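You operate a simulated robot arm through the tools that you are given. There is no shell and no other tool.

The job below is to be done with a simulated robot arm. You get a single attempt, and the scene is never put back.

JOB
Start winder D: main switch on, reset, mode to auto, then start.
Fine: reset after the switch is on; start last, and watch the display climb past 80 m/min. It ends running.

Only the result counts: the job must be done as asked and must still hold three seconds after the hand-in. Knocking over, shifting, dropping, spilling or breaking anything else fails it.

ROBOT AND FRAMES
A 7-joint arm with a fingered hand, fixed in place. Base frame: the origin is on the floor under the middle of its stand, x ahead of it, y to its left, z up. Lengths are in mm, angles in rad, forces in N, time in s.
With the tool pointing down near the work surface it reaches from about 220 to 760 mm from the base axis. Its first joint turns from -2.897 to 2.897 rad. Payload 4 kg.
The TCP is the grasp point between the finger pads, 28 mm short of the fingertips. In the tool frame z runs along the fingers and y along their closing line. The gripper opens to 168 mm; its body begins 79 mm behind the TCP. The gripper is a hand of 4 fingers: y runs from the thumb to the fingers, the wrist lies at [0, 0, -249] in the tool frame, and closing takes about 1.5 s.
Orientation is that of the tool frame in the base frame, as a unit quaternion [w, x, y, z]. With the fingers straight down and closing along the base's y, the tool's x points along the base's -x, its y along +y and its z along -z.

CONTROLS
- The arm moves only by the tool send_rows. Its argument "targets" is a list that holds one entry, the list of rows, each a list of 7 numbers: the finger opening in mm, from 0 to 168, then the shift along the base's x, y, z in mm, then the turn, a rotation vector about the base's x, y, z in rad. In form: [[[grip, x, y, z, ax, ay, az], ...]]. A call has 1 to 20 rows; each row is the pose to reach, as a shift and turn from the pose commanded when the call began. Each row takes 0.2 s and may step no farther than 50 mm and 0.15 rad from the row before; otherwise, or with a gripper value out of range, the whole call is refused. A pose out of reach is approached as far as the arm can. The call stops where the force on the tool passes 40 N (or 10 N more than at its start, if that is more) or the arm is blocked; 0.2 s more then pass. The fingers move at their own pace (about 153 mm/s each) and stop on an object; they squeeze with about 32 N. The grip force told is the motor's: it shows also when the fingers shut on nothing. Time passes only in rows, and 0.2 s behind the last, so rows that repeat a pose let the fingers close. It gives the time, the measured TCP pose, the force on the tool (base axes), the opening and the grip force at its end, in the units of the frame above (readings bear some noise), with the torque about the TCP (base axes, N m) and any sound that the robot's microphone picked up, and new pictures: "show" is both (left out), scene, wrist or none.
- Cameras (640 x 400 px; columns grow to the right, rows downward): "scene" is fixed at [50.7, 500.1, 1529.4]; the picture's right is [-0.87, -0.49, 0.00], its down [-0.22, 0.40, -0.89] and it looks along [0.44, -0.77, -0.46] (base axes); focal length 327 px, centre (320, 200). "wrist" rides on the gripper at [60, -60, -110] in the tool frame; the picture's right is [0.71, 0.71, 0.00], its down [-0.56, 0.56, -0.61] and it looks along [-0.43, 0.43, 0.79] (tool axes); focal length 265 px, centre (320, 200). There is no depth. A picture from a camera that has moved, and an enlarged one, comes with that camera's place and axes in the base frame and with its lens.
- raise_lower(by): slides the trunk up (or, below 0, down) by that many mm; the arm rides with it, the base frame stays. It gives what a move gives, with no picture.
- grasp_type(shape): the hand has 4 fingers and takes this shape, open, in about a second: jaw (thumb against the fingers, like two jaws); tri (thumb and two fingers); tip (a fingertip pinch); poke (one finger out to press); point (the index stretched); flat (the hand flat); cup (the hand cupped); fist (a fist). The gripper value then closes the fingers along that shape, each until it touches; the sizes above hold for jaw. It gives what a move gives, with no picture.
- inspect(camera, box): a new picture of the part [left, top, right, bottom] of that camera's present view, enlarged. It takes no simulated time.
- job_done(): hands the job in; it is judged then, once.

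Places have to be worked out from the pictures, the camera data and where the tool is seen. Open the gripper and draw the arm clear of the work before you hand the job in, unless the task says otherwise.

The tools are called as a command line: name --argument value ..., lists and objects as JSON in quotes. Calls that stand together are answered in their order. send_rows: Moves the arm, as the interface text tells. Its arguments: {"type":"object","properties":{"targets":{"type":"array","items":{"type":"array","items":{"type":"array","items":{"type":"number"}}}},"show":{"type":"string","enum":["both","scene","wrist","none"]}},"required":["targets"]} The other tools are called the same way: raise_lower (by) moves the trunk up or down; grasp_type (shape) gives the hand a shape; inspect (camera, box) takes an enlarged picture of a part of a camera's view; job_done () hands the job in.

At the start:

```text
time: 0.0
eef_pos: [337.6, -293.4, 1245.6]
ee_rot: [0.001, 0.0, 1.0, -0.001]
wrist_force: [0.0, -0.3, -1.0]
ft_torque: [0.03, -0.04, 0.01]
gripper_width: 168.2
finger_force: 0.0
shape: jaw
trunk travel left (down, up): [-564.0, 26.0]
```

scene: 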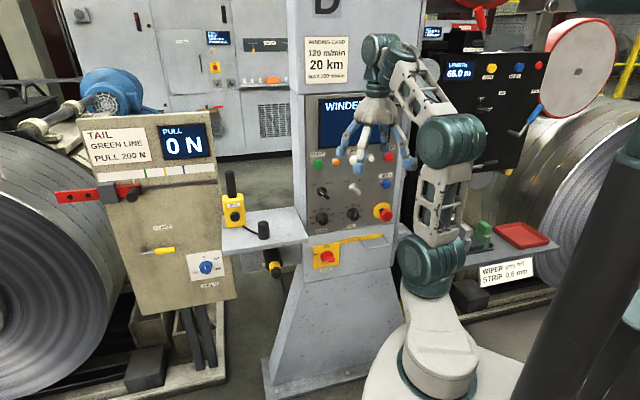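
wrist: 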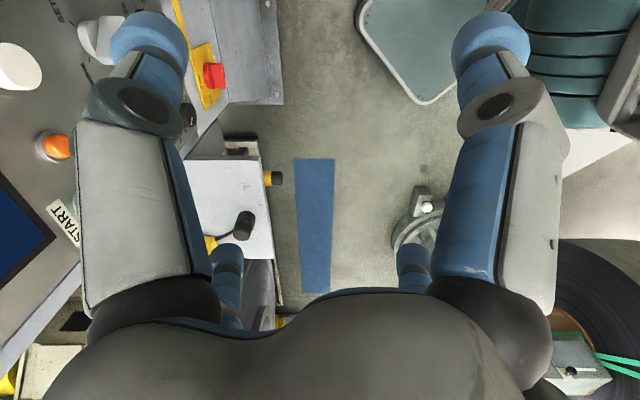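

I'll start by looking closely at the panel of winder D to identify the controls.

inspect --camera "scene" --box '[290, 80, 420, 280]'

inspect --camera "scene" --box '[300, 140, 410, 210]'

inspect --camera "scene" --box '[290, 200, 410, 280]'

inspect --camera "wrist" --box '[0, 0, 300, 250]'

```text
2.00 times, centred on (355, 180) of scene
camera zoom: at [50.7, 500.1, 1529.4], right [-0.87, -0.49, 0.0], down [-0.22, 0.4, -0.89], along [0.44, -0.77, -0.46], focal length 654 px, centre (250, 240)
```

zoom: 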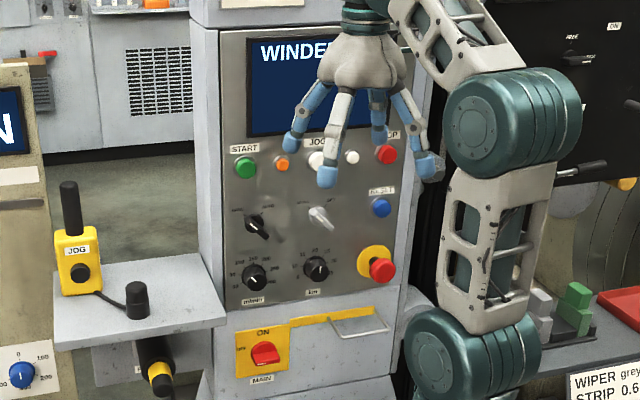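

```text
5.71 times, centred on (355, 175) of scene
camera zoom: at [50.7, 500.1, 1529.4], right [-0.87, -0.49, 0.0], down [-0.22, 0.4, -0.89], along [0.44, -0.77, -0.46], focal length 1869 px, centre (120, 343)
```

zoom: 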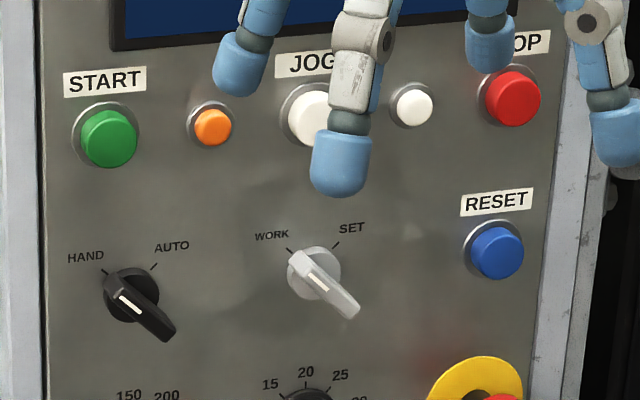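

```text
5.00 times, centred on (350, 240) of scene
camera zoom: at [50.7, 500.1, 1529.4], right [-0.87, -0.49, 0.0], down [-0.22, 0.4, -0.89], along [0.44, -0.77, -0.46], focal length 1635 px, centre (170, 0)
```

zoom: 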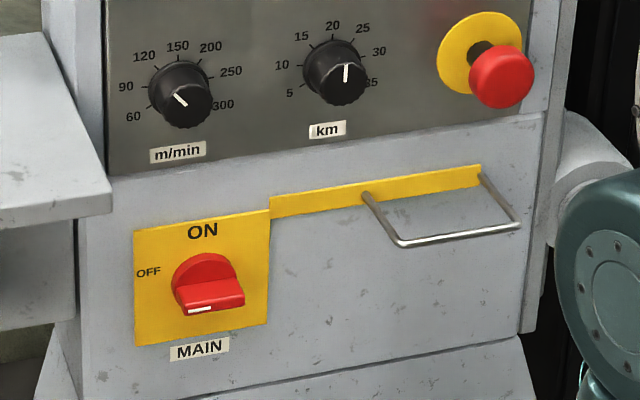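

```text
1.60 times, centred on (150, 125) of wrist
camera zoom: at [276.5, -353.0, 1355.1], right [-0.71, 0.71, 0.0], down [0.56, 0.56, 0.61], along [0.43, 0.43, -0.79], focal length 425 px, centre (592, 320)
```

zoom: 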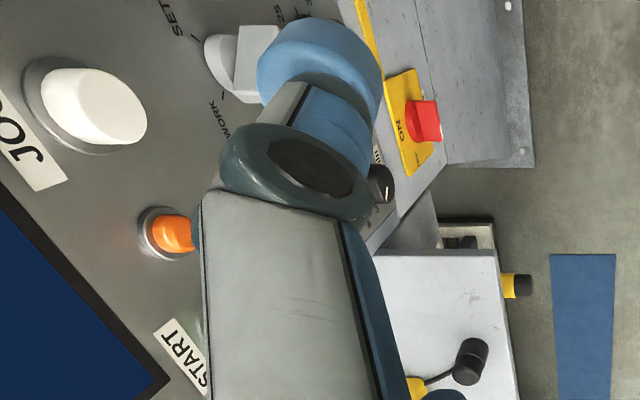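

The panel of winder D seems to face the robot base diagonally (normal about [-0.65, 0.76, 0], orange lamp near [527, -450, 1128]). I'll turn the hand from pointing down to pointing at the panel, staying about 150 mm off it, to get a better look.

send_rows --targets '[[[168, 6, -6, -5, -0.1085, -0.0928, 0], [168, 12, -12, -10, -0.2171, -0.1856, 0], [168, 18, -18, -15, -0.3256, -0.2785, 0], [168, 24, -24, -20, -0.4341, -0.3713, 0], [168, 30, -30, -25, -0.5426, -0.4641, 0], [168, 36, -36, -30, -0.6512, -0.5569, 0], [168, 42, -42, -35, -0.7597, -0.6498, 0], [168, 48, -48, -40, -0.8682, -0.7426, 0], [168, 54, -54, -45, -0.9768, -0.8354, 0], [168, 60, -60, -50, -1.0853, -0.9282, 0], [168, 65, -65, -55, -1.1938, -1.021, 0]]]'

```text
time: 2.4
eef_pos: [415.6, -356.4, 1207.7]
ee_rot: [0.459, 0.003, 0.708, -0.537]
wrist_force: [0.5, -0.8, 0.5]
ft_torque: [0.01, 0.0, -0.04]
gripper_width: 168.2
finger_force: 0.1
shape: jaw
out of reach, approached as far as the arm can: row 9, 11
trunk travel left (down, up): [-564.0, 26.0]
camera wrist: at [280.0, -327.3, 1213.8], right [-0.06, -0.05, -1.0], down [0.2, 0.98, -0.06], along [0.98, -0.2, -0.05], focal length 265 px, centre (320, 200)
```

scene: 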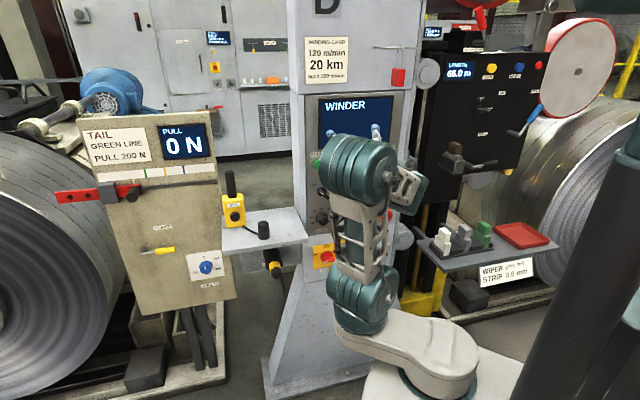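
wrist: 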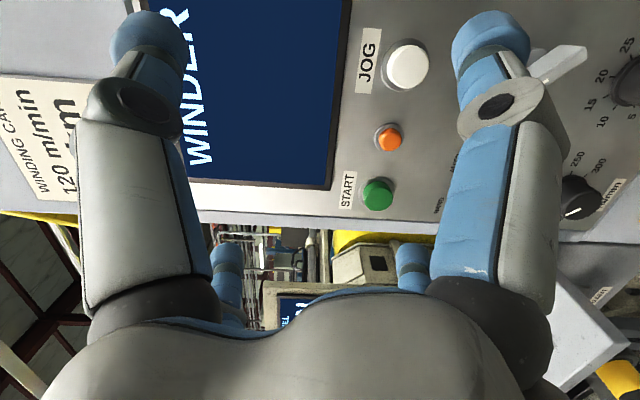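

The panel is vertical, facing 45° (normal ≈ [-0.707, 0.707, 0]); START ≈ [568, -398, 1130], RESET ≈ [384, -582, 1023], MAIN ≈ z 730. The arm is tightly folded here, so I lower the trunk in steps to bring the hand to the MAIN switch height.

raise_lower --by -150

inspect --camera "scene" --box '[220, 100, 440, 300]'

inspect --camera "wrist" --box '[0, 0, 640, 400]'

```text
time: 4.2
eef_pos: [415.5, -356.0, 1057.5]
ee_rot: [0.458, 0.002, 0.709, -0.536]
wrist_force: [0.7, 0.4, 0.2]
ft_torque: [-0.02, -0.01, -0.02]
gripper_width: 168.1
finger_force: 0.0
shape: jaw
trunk travel left (down, up): [-414.0, 176.0]
```

```text
2.00 times, centred on (330, 200) of scene
camera zoom: at [50.7, 500.1, 1529.4], right [-0.87, -0.49, 0.0], down [-0.22, 0.4, -0.89], along [0.44, -0.77, -0.46], focal length 654 px, centre (300, 200)
```

zoom: 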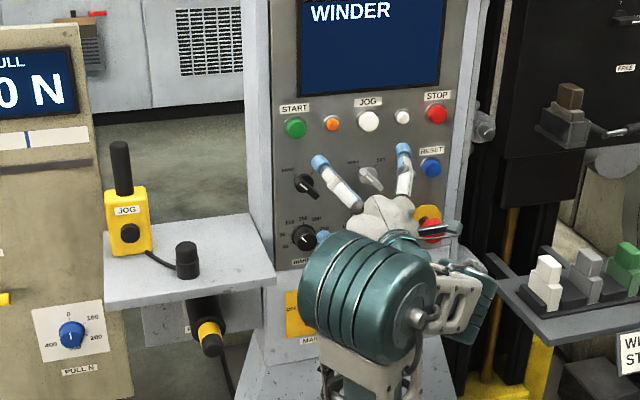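

```text
1.00 times, centred on (320, 200) of wrist (not enlarged: the box is as wide or as high as the picture)
camera zoom: at [279.6, -327.6, 1064.2], right [-0.06, -0.05, -1.0], down [0.2, 0.98, -0.06], along [0.98, -0.2, -0.05], focal length 265 px, centre (320, 200)
```

zoom: 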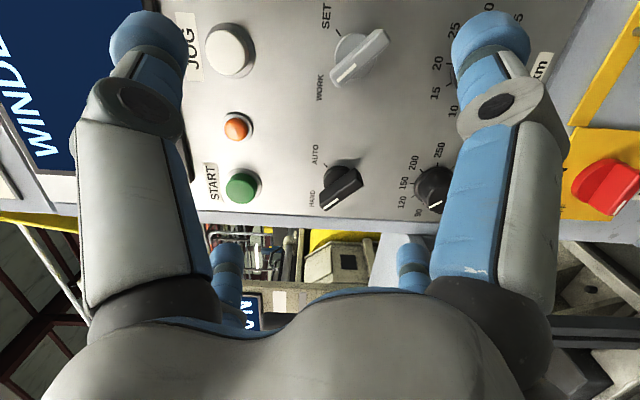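

The hand rides down freely; the wrist view shows START, HAND/AUTO, speed dial and the red MAIN handle. I continue lowering so the hand is level with MAIN.

raise_lower --by -150

inspect --camera "wrist" --box '[0, 0, 640, 400]'

inspect --camera "scene" --box '[220, 100, 440, 300]'

```text
time: 5.9
eef_pos: [415.3, -356.3, 906.8]
ee_rot: [0.458, 0.003, 0.709, -0.537]
wrist_force: [-0.1, 0.9, 0.5]
ft_torque: [0.0, 0.02, 0.0]
gripper_width: 168.1
finger_force: 0.0
shape: jaw
trunk travel left (down, up): [-264.0, 326.0]
```

```text
1.00 times, centred on (320, 200) of wrist (not enlarged: the box is as wide or as high as the picture)
camera zoom: at [279.6, -327.6, 914.2], right [-0.06, -0.05, -1.0], down [0.2, 0.98, -0.06], along [0.98, -0.2, -0.05], focal length 265 px, centre (320, 200)
```

zoom: 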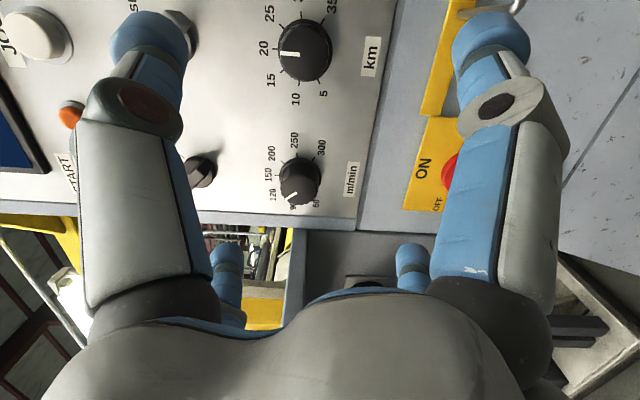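

```text
2.00 times, centred on (330, 200) of scene
camera zoom: at [50.7, 500.1, 1529.4], right [-0.87, -0.49, 0.0], down [-0.22, 0.4, -0.89], along [0.44, -0.77, -0.46], focal length 654 px, centre (300, 200)
```

zoom: 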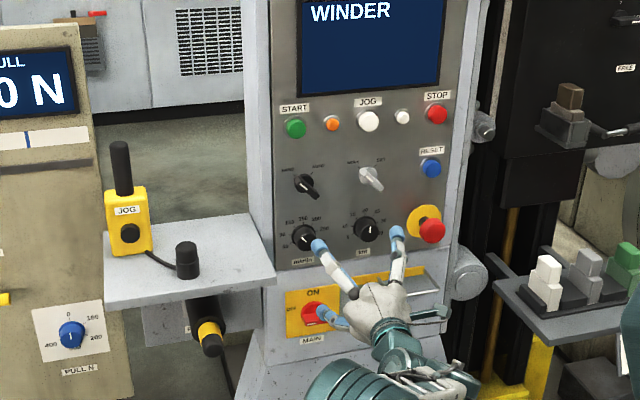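

Let me check the dial settings and the MAIN handle more closely.

inspect --camera "wrist" --box '[230, 0, 380, 225]'

inspect --camera "scene" --box '[310, 160, 400, 230]'

inspect --camera "scene" --box '[300, 30, 410, 100]'

raise_lower --by -120

inspect --camera "wrist" --box '[0, 0, 640, 400]'

```text
1.78 times, centred on (305, 112) of wrist
camera zoom: at [279.6, -327.6, 914.2], right [-0.06, -0.05, -1.0], down [0.2, 0.98, -0.06], along [0.98, -0.2, -0.05], focal length 472 px, centre (347, 356)
```

zoom: 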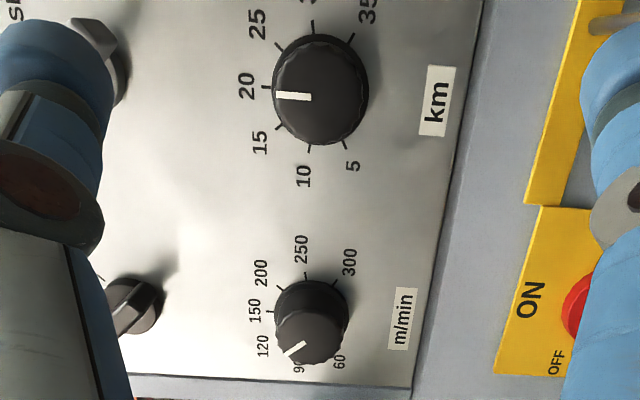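

```text
5.71 times, centred on (355, 195) of scene
camera zoom: at [50.7, 500.1, 1529.4], right [-0.87, -0.49, 0.0], down [-0.22, 0.4, -0.89], along [0.44, -0.77, -0.46], focal length 1869 px, centre (120, 229)
```

zoom: 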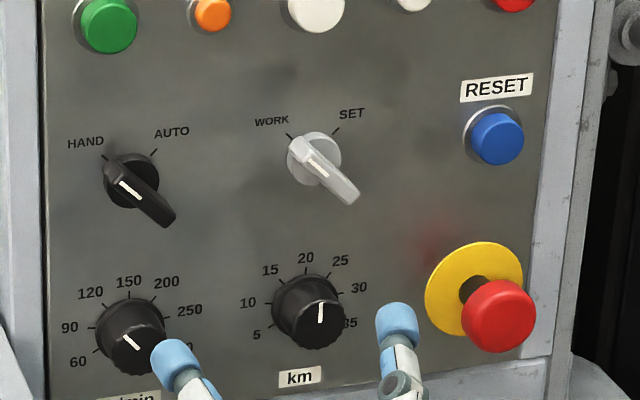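

```text
5.71 times, centred on (355, 65) of scene
camera zoom: at [50.7, 500.1, 1529.4], right [-0.87, -0.49, 0.0], down [-0.22, 0.4, -0.89], along [0.44, -0.77, -0.46], focal length 1869 px, centre (120, 971)
```

zoom: 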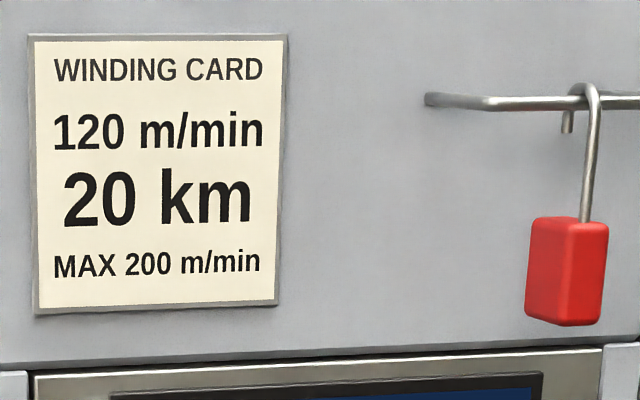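

```text
time: 7.4
eef_pos: [416.5, -355.3, 786.4]
ee_rot: [0.458, 0.003, 0.708, -0.537]
wrist_force: [0.5, -0.7, 0.5]
ft_torque: [0.01, -0.01, -0.02]
gripper_width: 167.9
finger_force: 0.1
shape: jaw
trunk travel left (down, up): [-144.0, 446.0]
```

```text
1.00 times, centred on (320, 200) of wrist (not enlarged: the box is as wide or as high as the picture)
camera zoom: at [279.6, -327.6, 794.2], right [-0.06, -0.05, -1.0], down [0.2, 0.98, -0.06], along [0.98, -0.2, -0.05], focal length 265 px, centre (320, 200)
```

zoom: 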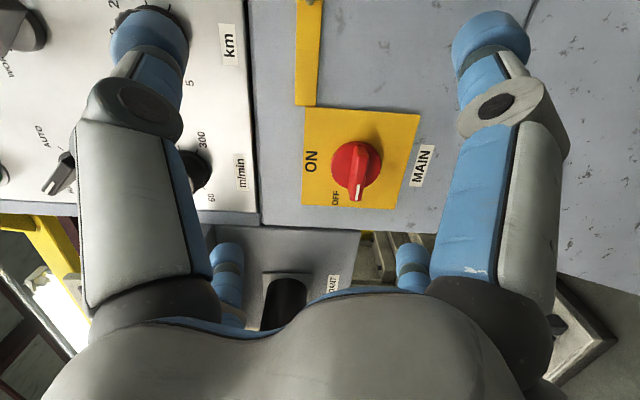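

MAIN's handle points left at OFF; its plate centre is about [550, -431, 740]. Let me look closely at how the fingers are arranged in this shape.

inspect --camera "scene" --box '[290, 210, 450, 310]'

inspect --camera "wrist" --box '[270, 80, 450, 230]'

```text
4.00 times, centred on (370, 260) of scene
camera zoom: at [50.7, 500.1, 1529.4], right [-0.87, -0.49, 0.0], down [-0.22, 0.4, -0.89], along [0.44, -0.77, -0.46], focal length 1308 px, centre (120, -40)
```

zoom: 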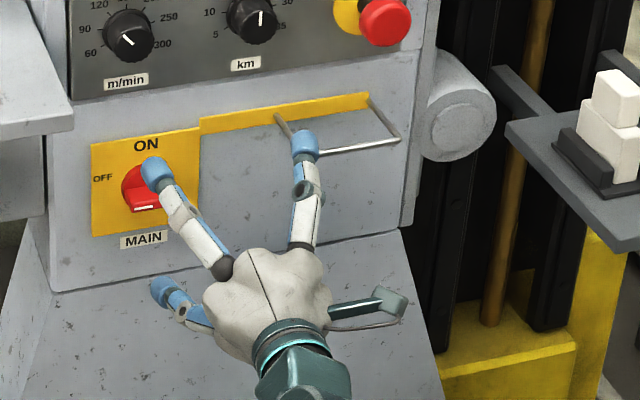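

```text
2.67 times, centred on (360, 155) of wrist
camera zoom: at [279.6, -327.6, 794.2], right [-0.06, -0.05, -1.0], down [0.2, 0.98, -0.06], along [0.98, -0.2, -0.05], focal length 708 px, centre (213, 320)
```

zoom: 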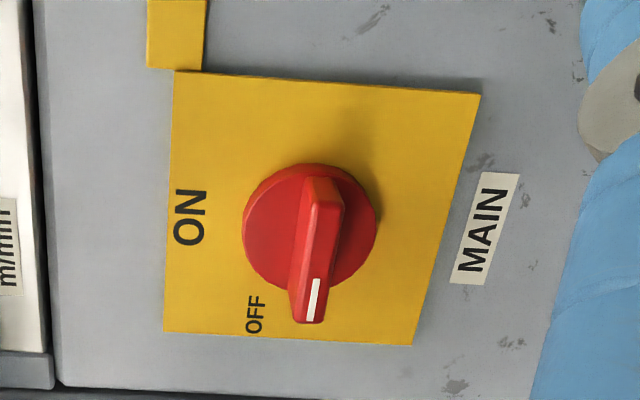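

The hand has four fingers in a cross pattern. I test the closing of the jaw shape in free air here to see where the pads meet, before going to the switch.

send_rows --targets '[[[100, 5, -5, 0, 0, 0, 0.04], [40, 10, -10, 0, 0, 0, 0.084], [20, 10, -10, 0, 0, 0, 0.084], [20, 10, -10, 0, 0, 0, 0.084], [20, 10, -10, 0, 0, 0, 0.084], [20, 10, -10, 0, 0, 0, 0.084], [20, 10, -10, 0, 0, 0, 0.084], [20, 10, -10, 0, 0, 0, 0.084]]]'

inspect --camera "scene" --box '[290, 210, 450, 310]'

```text
time: 9.2
eef_pos: [425.2, -366.5, 786.2]
ee_rot: [0.48, -0.028, 0.708, -0.517]
wrist_force: [-0.4, 0.3, 0.1]
ft_torque: [-0.02, 0.0, -0.02]
gripper_width: 20.3
finger_force: 0.1
shape: jaw
trunk travel left (down, up): [-144.0, 446.0]
camera wrist: at [287.8, -349.1, 794.2], right [-0.06, -0.05, -1.0], down [0.12, 0.99, -0.06], along [0.99, -0.12, -0.05], focal length 265 px, centre (320, 200)
```

scene: 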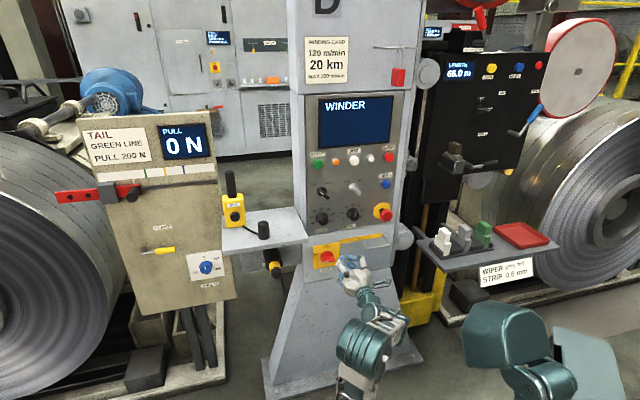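
wrist: 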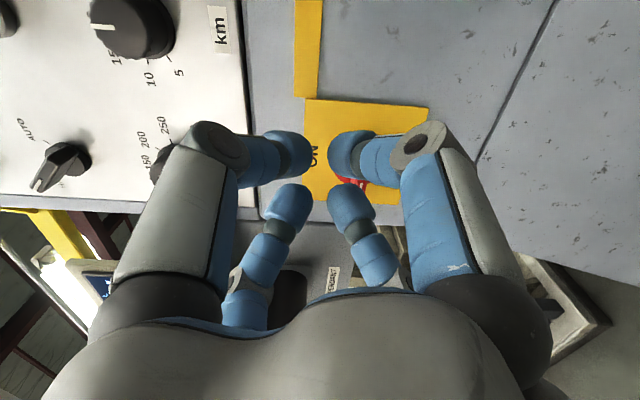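

```text
4.00 times, centred on (370, 260) of scene
camera zoom: at [50.7, 500.1, 1529.4], right [-0.87, -0.49, 0.0], down [-0.22, 0.4, -0.89], along [0.44, -0.77, -0.46], focal length 1308 px, centre (120, -40)
```

zoom: 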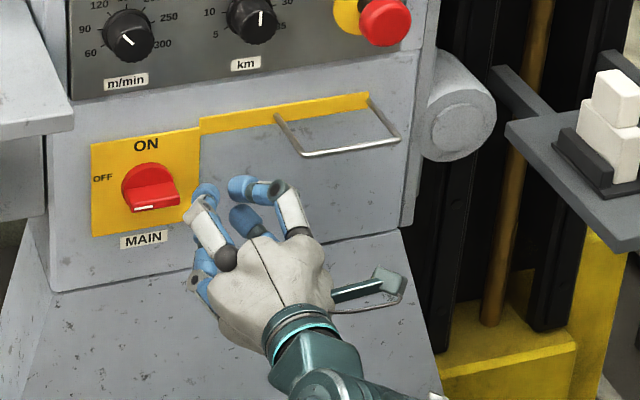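

The fingers close symmetrically as a cross around the tool axis (along tool ±x and ±y), good for gripping a bar like a chuck. I reopen, roll the hand 40° counter-clockwise so the closing line is vertical, and line up in front of MAIN at a standoff.

send_rows --targets '[[[60, 5, 5, -8, -0.084, 0.084, 0], [100, 10, 10, -15, -0.167, 0.167, 0], [110, 15, 15, -23, -0.25, 0.25, 0], [110, 20, 20, -30, -0.334, 0.334, 0], [110, 25, 25, -38, -0.417, 0.417, 0], [110, 30.8, 30.8, -45, -0.5, 0.5, 0], [110, 30.8, 30.8, -45, -0.5, 0.5, 0]]]'

inspect --camera "scene" --box '[290, 210, 450, 310]'

```text
time: 10.8
eef_pos: [501.1, -278.9, 732.7]
ee_rot: [0.263, -0.247, 0.661, -0.658]
wrist_force: [-0.2, 0.4, -0.2]
ft_torque: [-0.01, 0.0, -0.03]
gripper_width: 109.6
finger_force: 0.1
shape: jaw
out of reach, approached as far as the arm can: row 2, 3, 4, 5, 6, 7
trunk travel left (down, up): [-144.0, 446.0]
camera wrist: at [381.5, -238.8, 791.5], right [-0.51, -0.47, -0.72], down [0.01, 0.84, -0.55], along [0.86, -0.29, -0.42], focal length 265 px, centre (320, 200)
```

scene: 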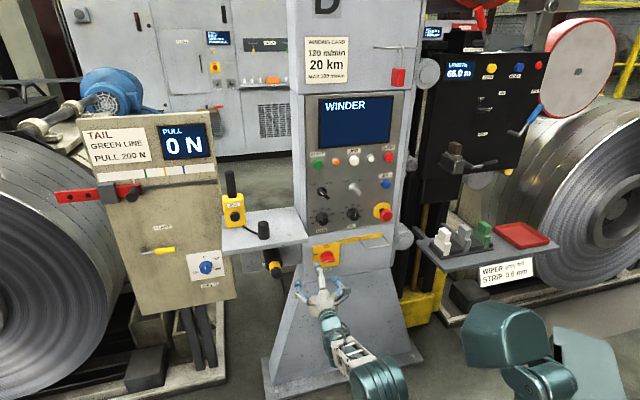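
wrist: 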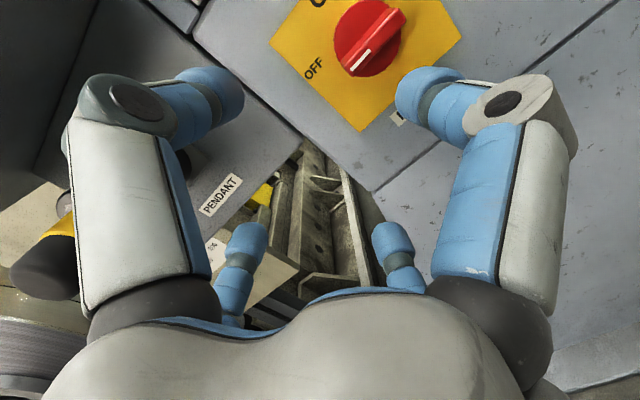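

```text
4.00 times, centred on (370, 260) of scene
camera zoom: at [50.7, 500.1, 1529.4], right [-0.87, -0.49, 0.0], down [-0.22, 0.4, -0.89], along [0.44, -0.77, -0.46], focal length 1308 px, centre (120, -40)
```

zoom: 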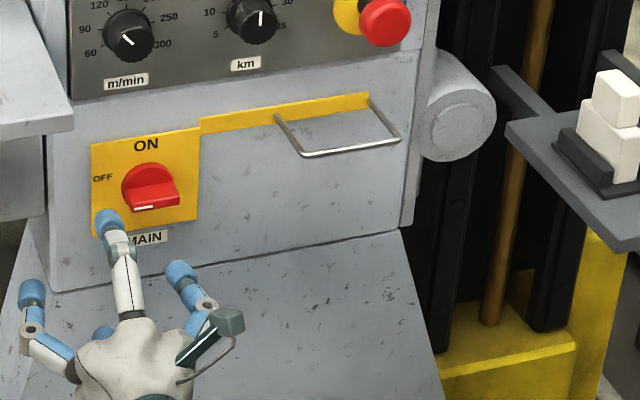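

The arm is cramped at this height (pose not fully reached: hand sits at [501, -279, 733]). Lowering the trunk further lets the hand sit relatively higher, so I lower by 100 and re-approach.

raise_lower --by -60

send_rows --targets '[[[110, 0, 0, 20, 0, 0, 0], [110, 0, 0, 40, 0, 0, 0], [110, 0, 0, 60, 0, 0, 0], [110, 0, 0, 70, 0, 0, 0]]]' --show "none"

```text
time: 11.8
eef_pos: [501.2, -279.0, 672.9]
ee_rot: [0.262, -0.246, 0.662, -0.658]
wrist_force: [-0.9, -0.5, -0.1]
ft_torque: [0.0, -0.01, 0.0]
gripper_width: 109.9
finger_force: 0.0
shape: jaw
trunk travel left (down, up): [-84.0, 506.0]
```

```text
time: 12.8
eef_pos: [506.1, -270.5, 738.6]
ee_rot: [0.263, -0.24, 0.663, -0.658]
wrist_force: [-0.2, -0.2, 0.2]
ft_torque: [-0.02, 0.02, 0.0]
gripper_width: 109.6
finger_force: 0.0
shape: jaw
out of reach, approached as far as the arm can: row 3, 4
trunk travel left (down, up): [-84.0, 506.0]
```

Still slightly limited. I now try shifting the hand to the right along the panel, and a bit closer to it, to line up with MAIN.

send_rows --targets '[[[110, -10, -14, 0, 0, 0, 0], [110, -20, -28, 0, 0, 0, 0], [110, -30, -44, 0, 0, 0, 0], [110, -36, -60, 0, 0, 0, 0], [110, -40, -75, 0, 0, 0, 0]]]'

```text
time: 14.0
eef_pos: [500.6, -304.1, 730.5]
ee_rot: [0.261, -0.22, 0.668, -0.661]
wrist_force: [0.1, 0.4, 1.5]
ft_torque: [0.03, -0.01, 0.01]
gripper_width: 109.8
finger_force: 0.1
shape: jaw
out of reach, approached as far as the arm can: row 1, 2, 3, 4, 5
trunk travel left (down, up): [-84.0, 506.0]
camera wrist: at [380.9, -260.2, 786.6], right [-0.51, -0.43, -0.75], down [0.06, 0.84, -0.53], along [0.86, -0.32, -0.4], focal length 265 px, centre (320, 200)
```

scene: 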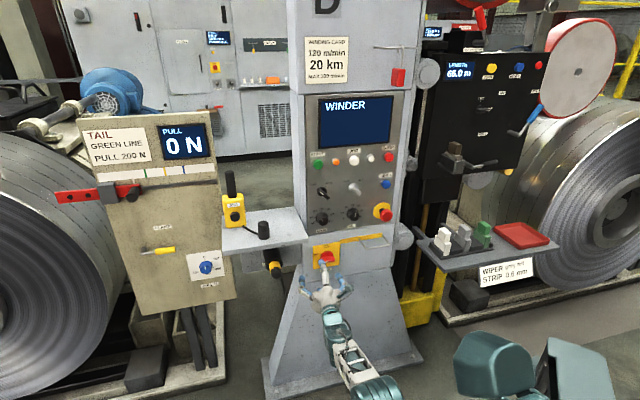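
wrist: 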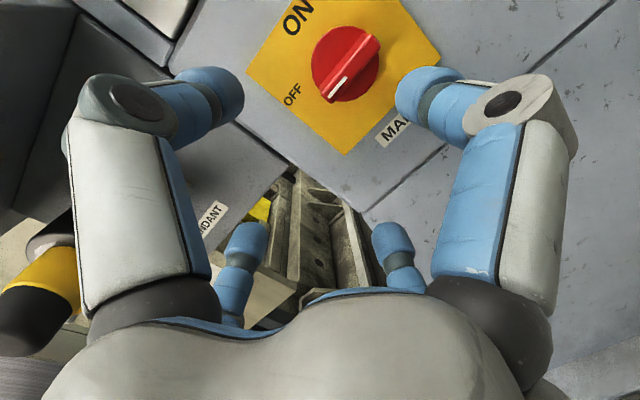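

The hand comes right only partly. Let me look at how the arm is folded to understand what limits it.

inspect --camera "scene" --box '[280, 200, 640, 400]'

```text
1.78 times, centred on (460, 300) of scene
camera zoom: at [50.7, 500.1, 1529.4], right [-0.87, -0.49, 0.0], down [-0.22, 0.4, -0.89], along [0.44, -0.77, -0.46], focal length 582 px, centre (71, 22)
```

zoom: 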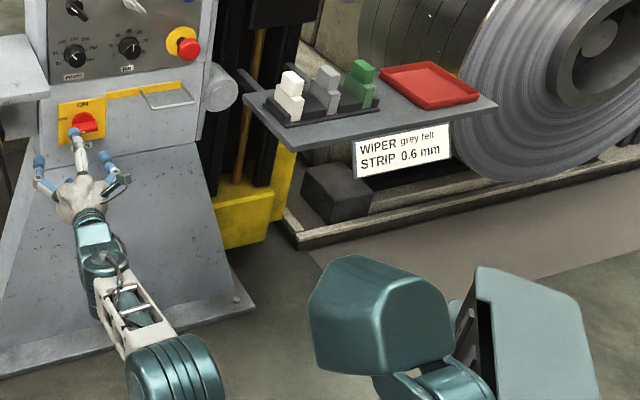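

The elbow is up and to the left with the forearm sloping down; a lower trunk will help. I lower it nearly fully, then raise the hand relative to it while moving it right and toward the panel.

raise_lower --by -80

send_rows --targets '[[[110, 2, -8, 15, 0, 0, 0], [110, 4, -16, 30, 0, 0, 0], [110, 6, -24, 45, 0, 0, 0], [110, 8, -32, 60, 0, 0, 0], [110, 10, -40, 75, 0, 0, 0], [110, 10, -48, 90, 0, 0, 0]]]'

```text
time: 15.2
eef_pos: [501.3, -304.8, 650.6]
ee_rot: [0.261, -0.221, 0.668, -0.661]
wrist_force: [0.9, 0.1, 0.5]
ft_torque: [0.01, 0.01, 0.01]
gripper_width: 109.6
finger_force: 0.1
shape: jaw
trunk travel left (down, up): [-4.0, 586.0]
```

```text
time: 16.6
eef_pos: [515.9, -339.0, 731.8]
ee_rot: [0.274, -0.195, 0.674, -0.658]
wrist_force: [0.0, -0.6, 0.3]
ft_torque: [0.0, -0.01, -0.02]
gripper_width: 109.4
finger_force: 0.1
shape: jaw
out of reach, approached as far as the arm can: row 2, 3, 4, 5, 6
trunk travel left (down, up): [-4.0, 586.0]
camera wrist: at [396.3, -294.1, 783.7], right [-0.48, -0.4, -0.78], down [0.1, 0.86, -0.5], along [0.87, -0.32, -0.37], focal length 265 px, centre (320, 200)
```

scene: 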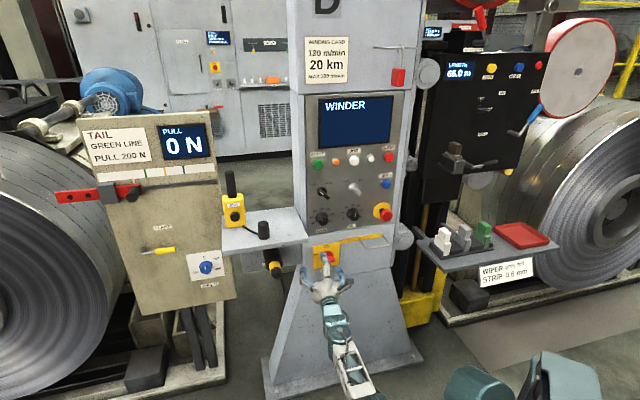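
wrist: 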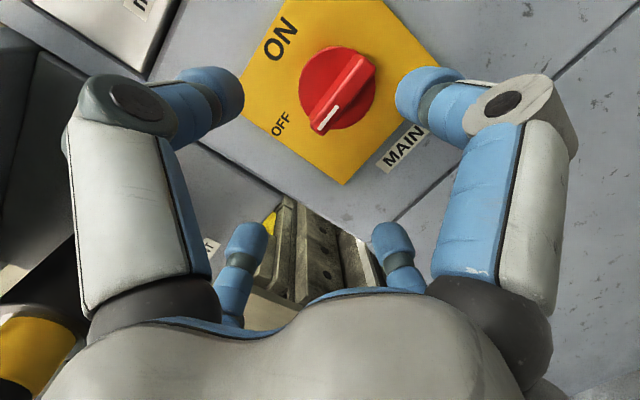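

Better: TCP is now [516, -339, 732]. I continue toward the MAIN axis (about 40 mm more to the right) and correct the small yaw error.

send_rows --targets '[[[110, -4, -7, 3, 0, 0, 0.02], [110, -8, -14, 6, 0, 0, 0.04], [110, -12, -21, 9, 0, 0, 0.06], [110, -16, -28, 12, 0, 0, 0.08], [110, -21, -35, 14, 0, 0, 0.1]]]'

```text
time: 17.8
eef_pos: [511.8, -375.1, 759.4]
ee_rot: [0.314, -0.215, 0.67, -0.638]
wrist_force: [-0.1, 1.0, -0.3]
ft_torque: [0.02, 0.01, -0.06]
gripper_width: 109.6
finger_force: 0.1
shape: jaw
out of reach, approached as far as the arm can: row 2, 3, 4, 5
trunk travel left (down, up): [-4.0, 586.0]
camera wrist: at [385.3, -342.4, 810.1], right [-0.42, -0.42, -0.8], down [0.03, 0.88, -0.48], along [0.91, -0.23, -0.36], focal length 265 px, centre (320, 200)
```

scene: 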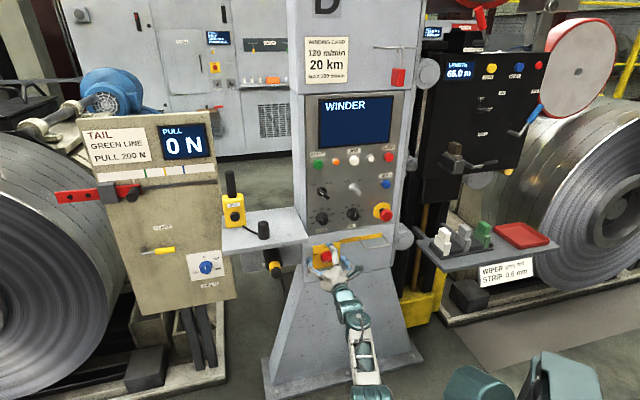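
wrist: 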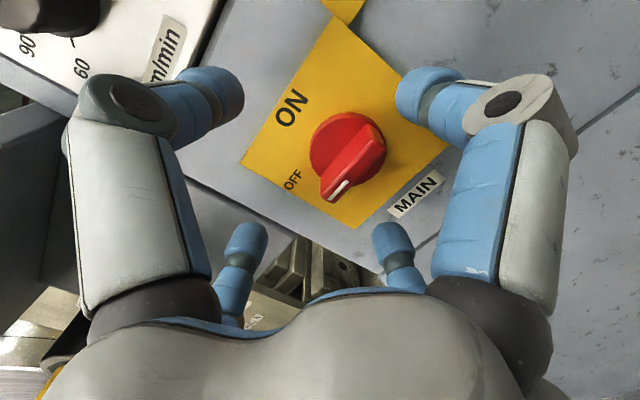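

MAIN's axis comes out at about lateral [553, -425], z 739. I shift down ~20 mm and slightly right so the hand axis lines up with the knob, staying just in front of it.

send_rows --targets '[[[110, 0, -3, -5, 0, 0, 0], [110, 0, -6, -10, 0, 0, 0], [110, 0, -9, -15, 0, 0, 0], [110, 0, -12, -20, 0, 0, 0], [110, 0, -12, -20, 0, 0, 0]]]'

inspect --camera "scene" --box '[290, 210, 450, 310]'

```text
time: 19.0
eef_pos: [511.3, -374.2, 759.6]
ee_rot: [0.313, -0.214, 0.67, -0.638]
wrist_force: [0.2, 0.3, -0.9]
ft_torque: [-0.01, -0.01, 0.06]
gripper_width: 109.6
finger_force: 0.0
shape: jaw
out of reach, approached as far as the arm can: row 1, 2, 3, 4, 5
trunk travel left (down, up): [-4.0, 586.0]
camera wrist: at [385.2, -342.4, 809.9], right [-0.42, -0.42, -0.8], down [0.03, 0.88, -0.48], along [0.91, -0.23, -0.36], focal length 265 px, centre (320, 200)
```

scene: 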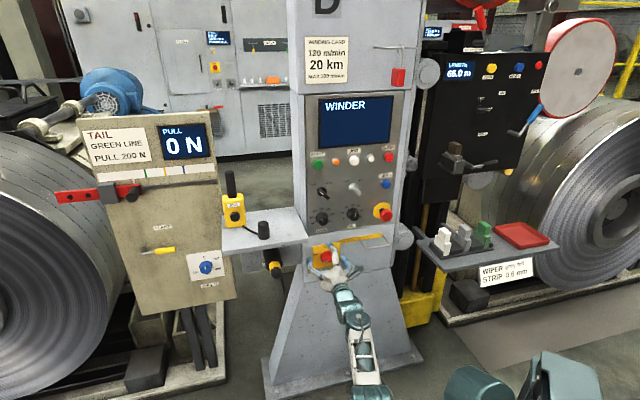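
wrist: 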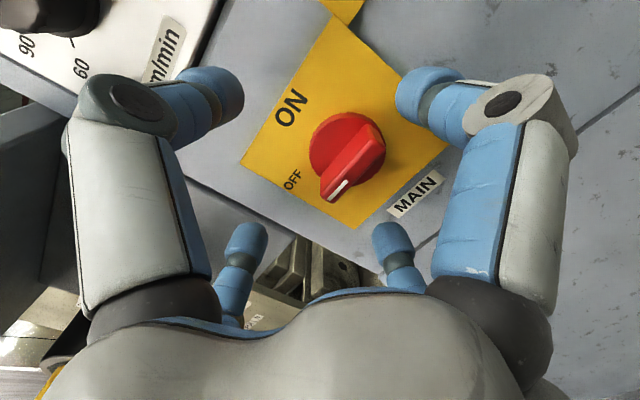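

```text
4.00 times, centred on (370, 260) of scene
camera zoom: at [50.7, 500.1, 1529.4], right [-0.87, -0.49, 0.0], down [-0.22, 0.4, -0.89], along [0.44, -0.77, -0.46], focal length 1308 px, centre (120, -40)
```

zoom: 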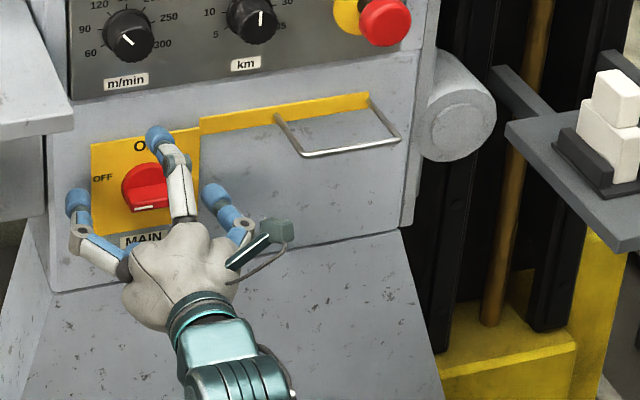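

The arm can't go lower with a level hand. Pitching the hand slightly downward (≈11°) raises the wrist and should free the motion; I do that while lowering the TCP to the knob axis.

send_rows --targets '[[[110, 0, -2, -2, 0.035, 0.035, 0], [110, 0, -4, -6, 0.07, 0.07, 0], [110, 0, -7, -10, 0.1, 0.1, 0], [110, 0, -10, -15, 0.13, 0.13, 0], [110, 0, -12, -20, 0.14, 0.14, 0], [110, 0, -12, -20, 0.14, 0.14, 0]]]'

```text
time: 20.4
eef_pos: [509.1, -374.6, 745.9]
ee_rot: [0.279, -0.247, 0.724, -0.58]
wrist_force: [0.0, 0.2, -0.5]
ft_torque: [-0.02, -0.03, -0.04]
gripper_width: 109.8
finger_force: 0.0
shape: jaw
out of reach, approached as far as the arm can: row 1, 2, 3, 4, 5, 6
trunk travel left (down, up): [-4.0, 586.0]
camera wrist: at [391.0, -351.1, 816.8], right [-0.53, -0.34, -0.78], down [-0.04, 0.93, -0.38], along [0.84, -0.17, -0.51], focal length 265 px, centre (320, 200)
```

scene: 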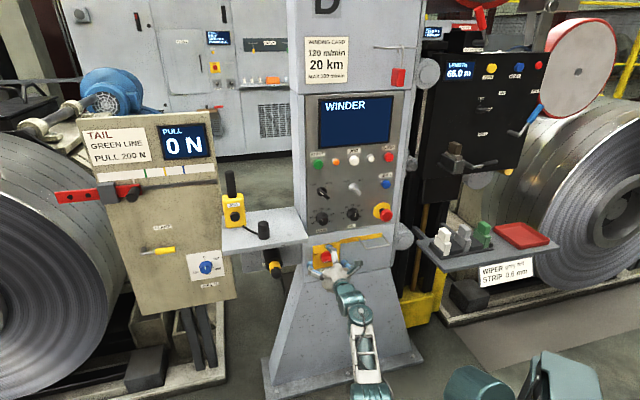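
wrist: 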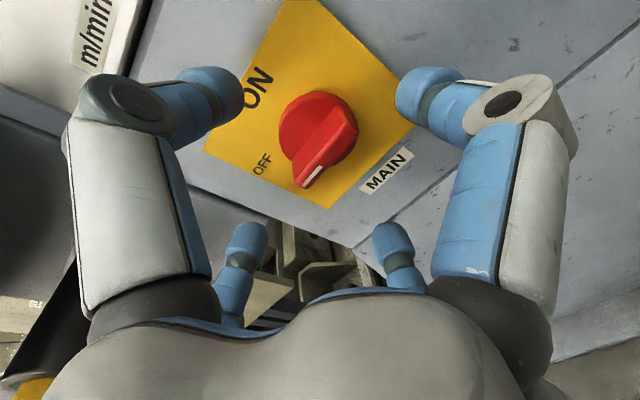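

Now nearly aligned: TCP [509, -375, 746], pitched 10° down. I move in toward the panel with a small shift right, watching the force.

send_rows --targets '[[[110, 2, -5, -2, 0, 0, 0], [110, 4, -10, -3, 0, 0, 0], [110, 6, -15, -4, 0, 0, 0], [110, 8, -20, -5, 0, 0, 0], [110, 8, -20, -5, 0, 0, 0]]]'

inspect --camera "scene" --box '[290, 210, 450, 310]'

```text
time: 21.6
eef_pos: [516.7, -395.8, 741.0]
ee_rot: [0.274, -0.252, 0.726, -0.578]
wrist_force: [0.0, -0.2, 0.6]
ft_torque: [0.0, 0.01, -0.02]
gripper_width: 109.7
finger_force: 0.0
shape: jaw
out of reach, approached as far as the arm can: row 1
trunk travel left (down, up): [-4.0, 586.0]
camera wrist: at [400.5, -371.6, 813.9], right [-0.55, -0.34, -0.77], down [-0.05, 0.93, -0.37], along [0.84, -0.17, -0.52], focal length 265 px, centre (320, 200)
```

scene: 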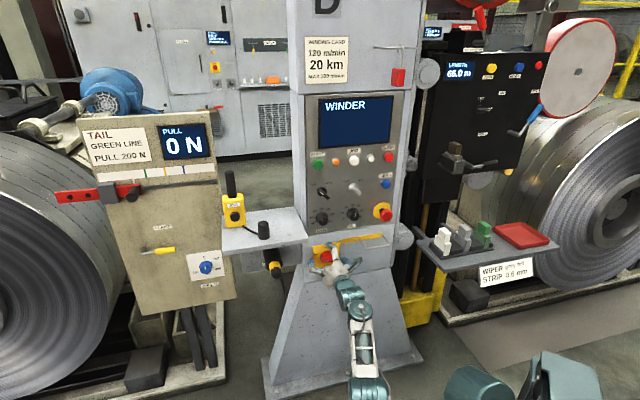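
wrist: 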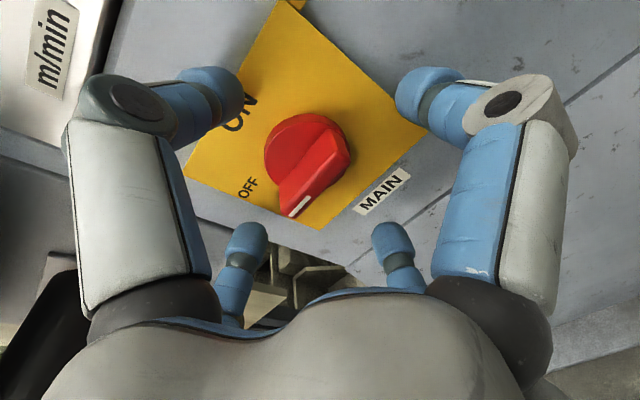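

```text
4.00 times, centred on (370, 260) of scene
camera zoom: at [50.7, 500.1, 1529.4], right [-0.87, -0.49, 0.0], down [-0.22, 0.4, -0.89], along [0.44, -0.77, -0.46], focal length 1308 px, centre (120, -40)
```

zoom: 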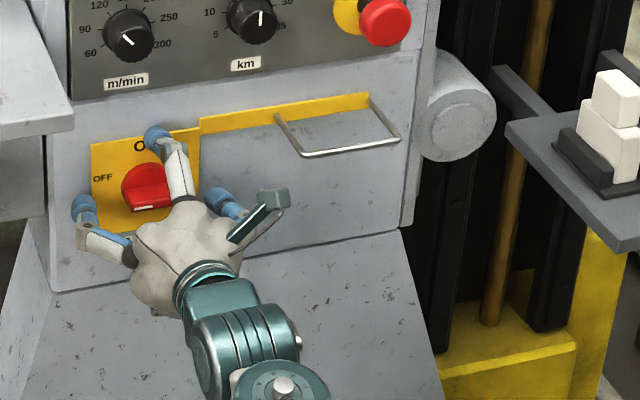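

TCP is now on the knob axis ([517, -396, 741], about 45 mm from the plate). I move in 8 mm more and close the fingers on the handle bar.

send_rows --targets '[[[110, 3, -3, 1, 0, 0, 0], [110, 6, -6, 2, 0, 0, 0], [80, 6, -6, 2, 0, 0, 0], [60, 6, -6, 2, 0, 0, 0], [40, 6, -6, 2, 0, 0, 0], [20, 6, -6, 2, 0, 0, 0], [5, 6, -6, 2, 0, 0, 0], [5, 6, -6, 2, 0, 0, 0], [5, 6, -6, 2, 0, 0, 0], [5, 6, -6, 2, 0, 0, 0]]]'

inspect --camera "scene" --box '[300, 220, 380, 290]'

inspect --camera "wrist" --box '[170, 60, 470, 260]'

```text
time: 23.8
eef_pos: [523.7, -401.4, 743.9]
ee_rot: [0.275, -0.25, 0.726, -0.579]
wrist_force: [-10.1, 12.2, 3.8]
ft_torque: [0.13, -0.41, 0.09]
gripper_width: 51.0
finger_force: 32.7
shape: jaw
trunk travel left (down, up): [-4.0, 586.0]
camera wrist: at [406.6, -376.4, 816.1], right [-0.55, -0.34, -0.77], down [-0.05, 0.93, -0.38], along [0.84, -0.17, -0.52], focal length 265 px, centre (320, 200)
```

scene: 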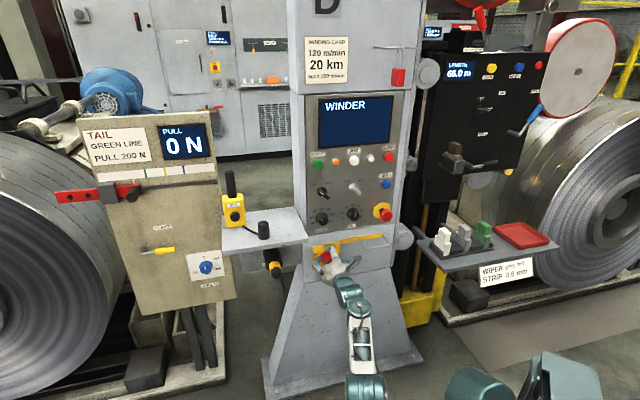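
wrist: 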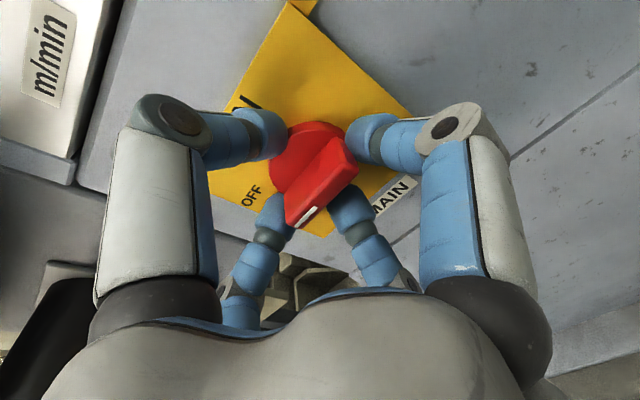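

```text
5.71 times, centred on (340, 255) of scene
camera zoom: at [50.7, 500.1, 1529.4], right [-0.87, -0.49, 0.0], down [-0.22, 0.4, -0.89], along [0.44, -0.77, -0.46], focal length 1869 px, centre (206, -114)
```

zoom: 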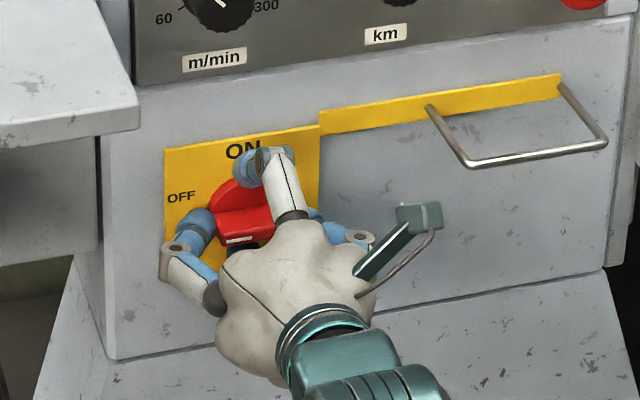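

```text
2.00 times, centred on (320, 160) of wrist
camera zoom: at [406.6, -376.4, 816.1], right [-0.55, -0.34, -0.77], down [-0.05, 0.93, -0.38], along [0.84, -0.17, -0.52], focal length 531 px, centre (320, 280)
```

zoom: 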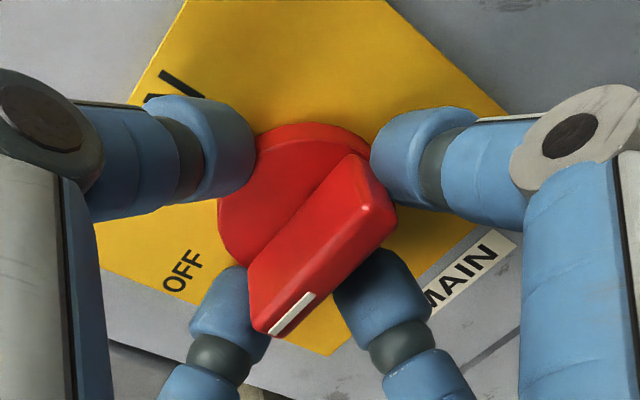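

All four fingers now hold the knob (opening 51 mm, around its disc and bar ends). I try turning clockwise about the panel normal by ~0.4 rad and see whether the handle follows.

send_rows --targets '[[[5, 0, 0, 0, 0.071, -0.071, 0], [5, 0, 0, 0, 0.142, -0.142, 0], [5, 0, 0, 0, 0.213, -0.213, 0], [5, 0, 0, 0, 0.284, -0.284, 0]]]'

inspect --camera "wrist" --box '[170, 60, 470, 260]'

inspect --camera "scene" --box '[300, 220, 380, 290]'

```text
time: 24.8
eef_pos: [523.1, -399.3, 744.1]
ee_rot: [0.408, -0.127, 0.754, -0.499]
wrist_force: [-6.9, 10.3, 4.7]
ft_torque: [-0.15, -0.02, 0.16]
gripper_width: 50.6
finger_force: 32.0
shape: jaw
trunk travel left (down, up): [-4.0, 586.0]
camera wrist: at [390.4, -392.6, 785.0], right [-0.3, -0.09, -0.95], down [0.02, 0.99, -0.1], along [0.95, -0.05, -0.29], focal length 265 px, centre (320, 200)
```

scene: 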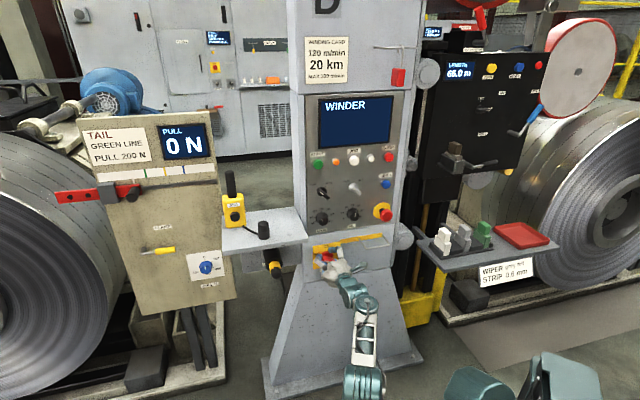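
wrist: 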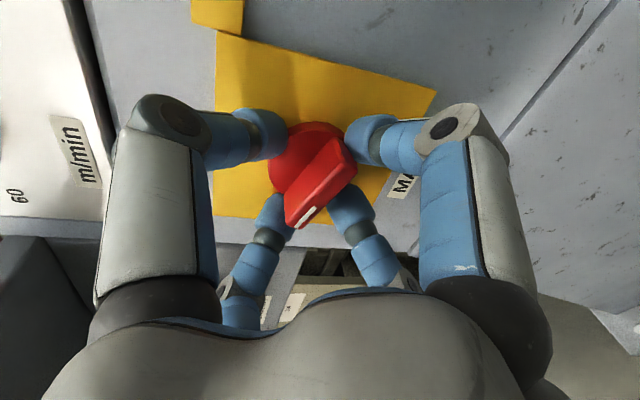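

```text
2.00 times, centred on (320, 160) of wrist
camera zoom: at [390.4, -392.6, 785.0], right [-0.3, -0.09, -0.95], down [0.02, 0.99, -0.1], along [0.95, -0.05, -0.29], focal length 531 px, centre (320, 280)
```

zoom: 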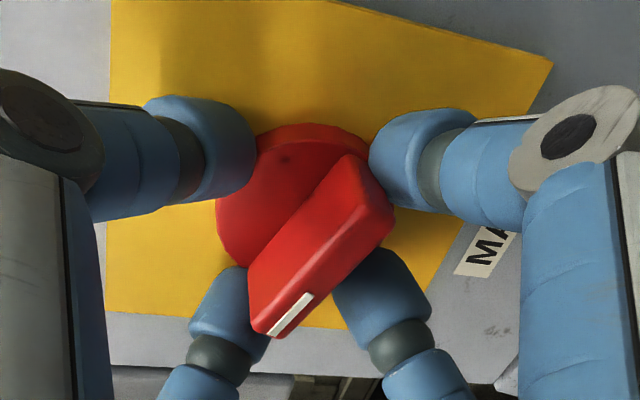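

```text
5.71 times, centred on (340, 255) of scene
camera zoom: at [50.7, 500.1, 1529.4], right [-0.87, -0.49, 0.0], down [-0.22, 0.4, -0.89], along [0.44, -0.77, -0.46], focal length 1869 px, centre (206, -114)
```

zoom: 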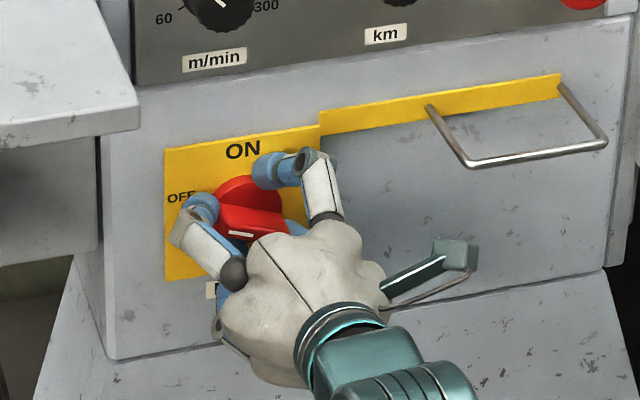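

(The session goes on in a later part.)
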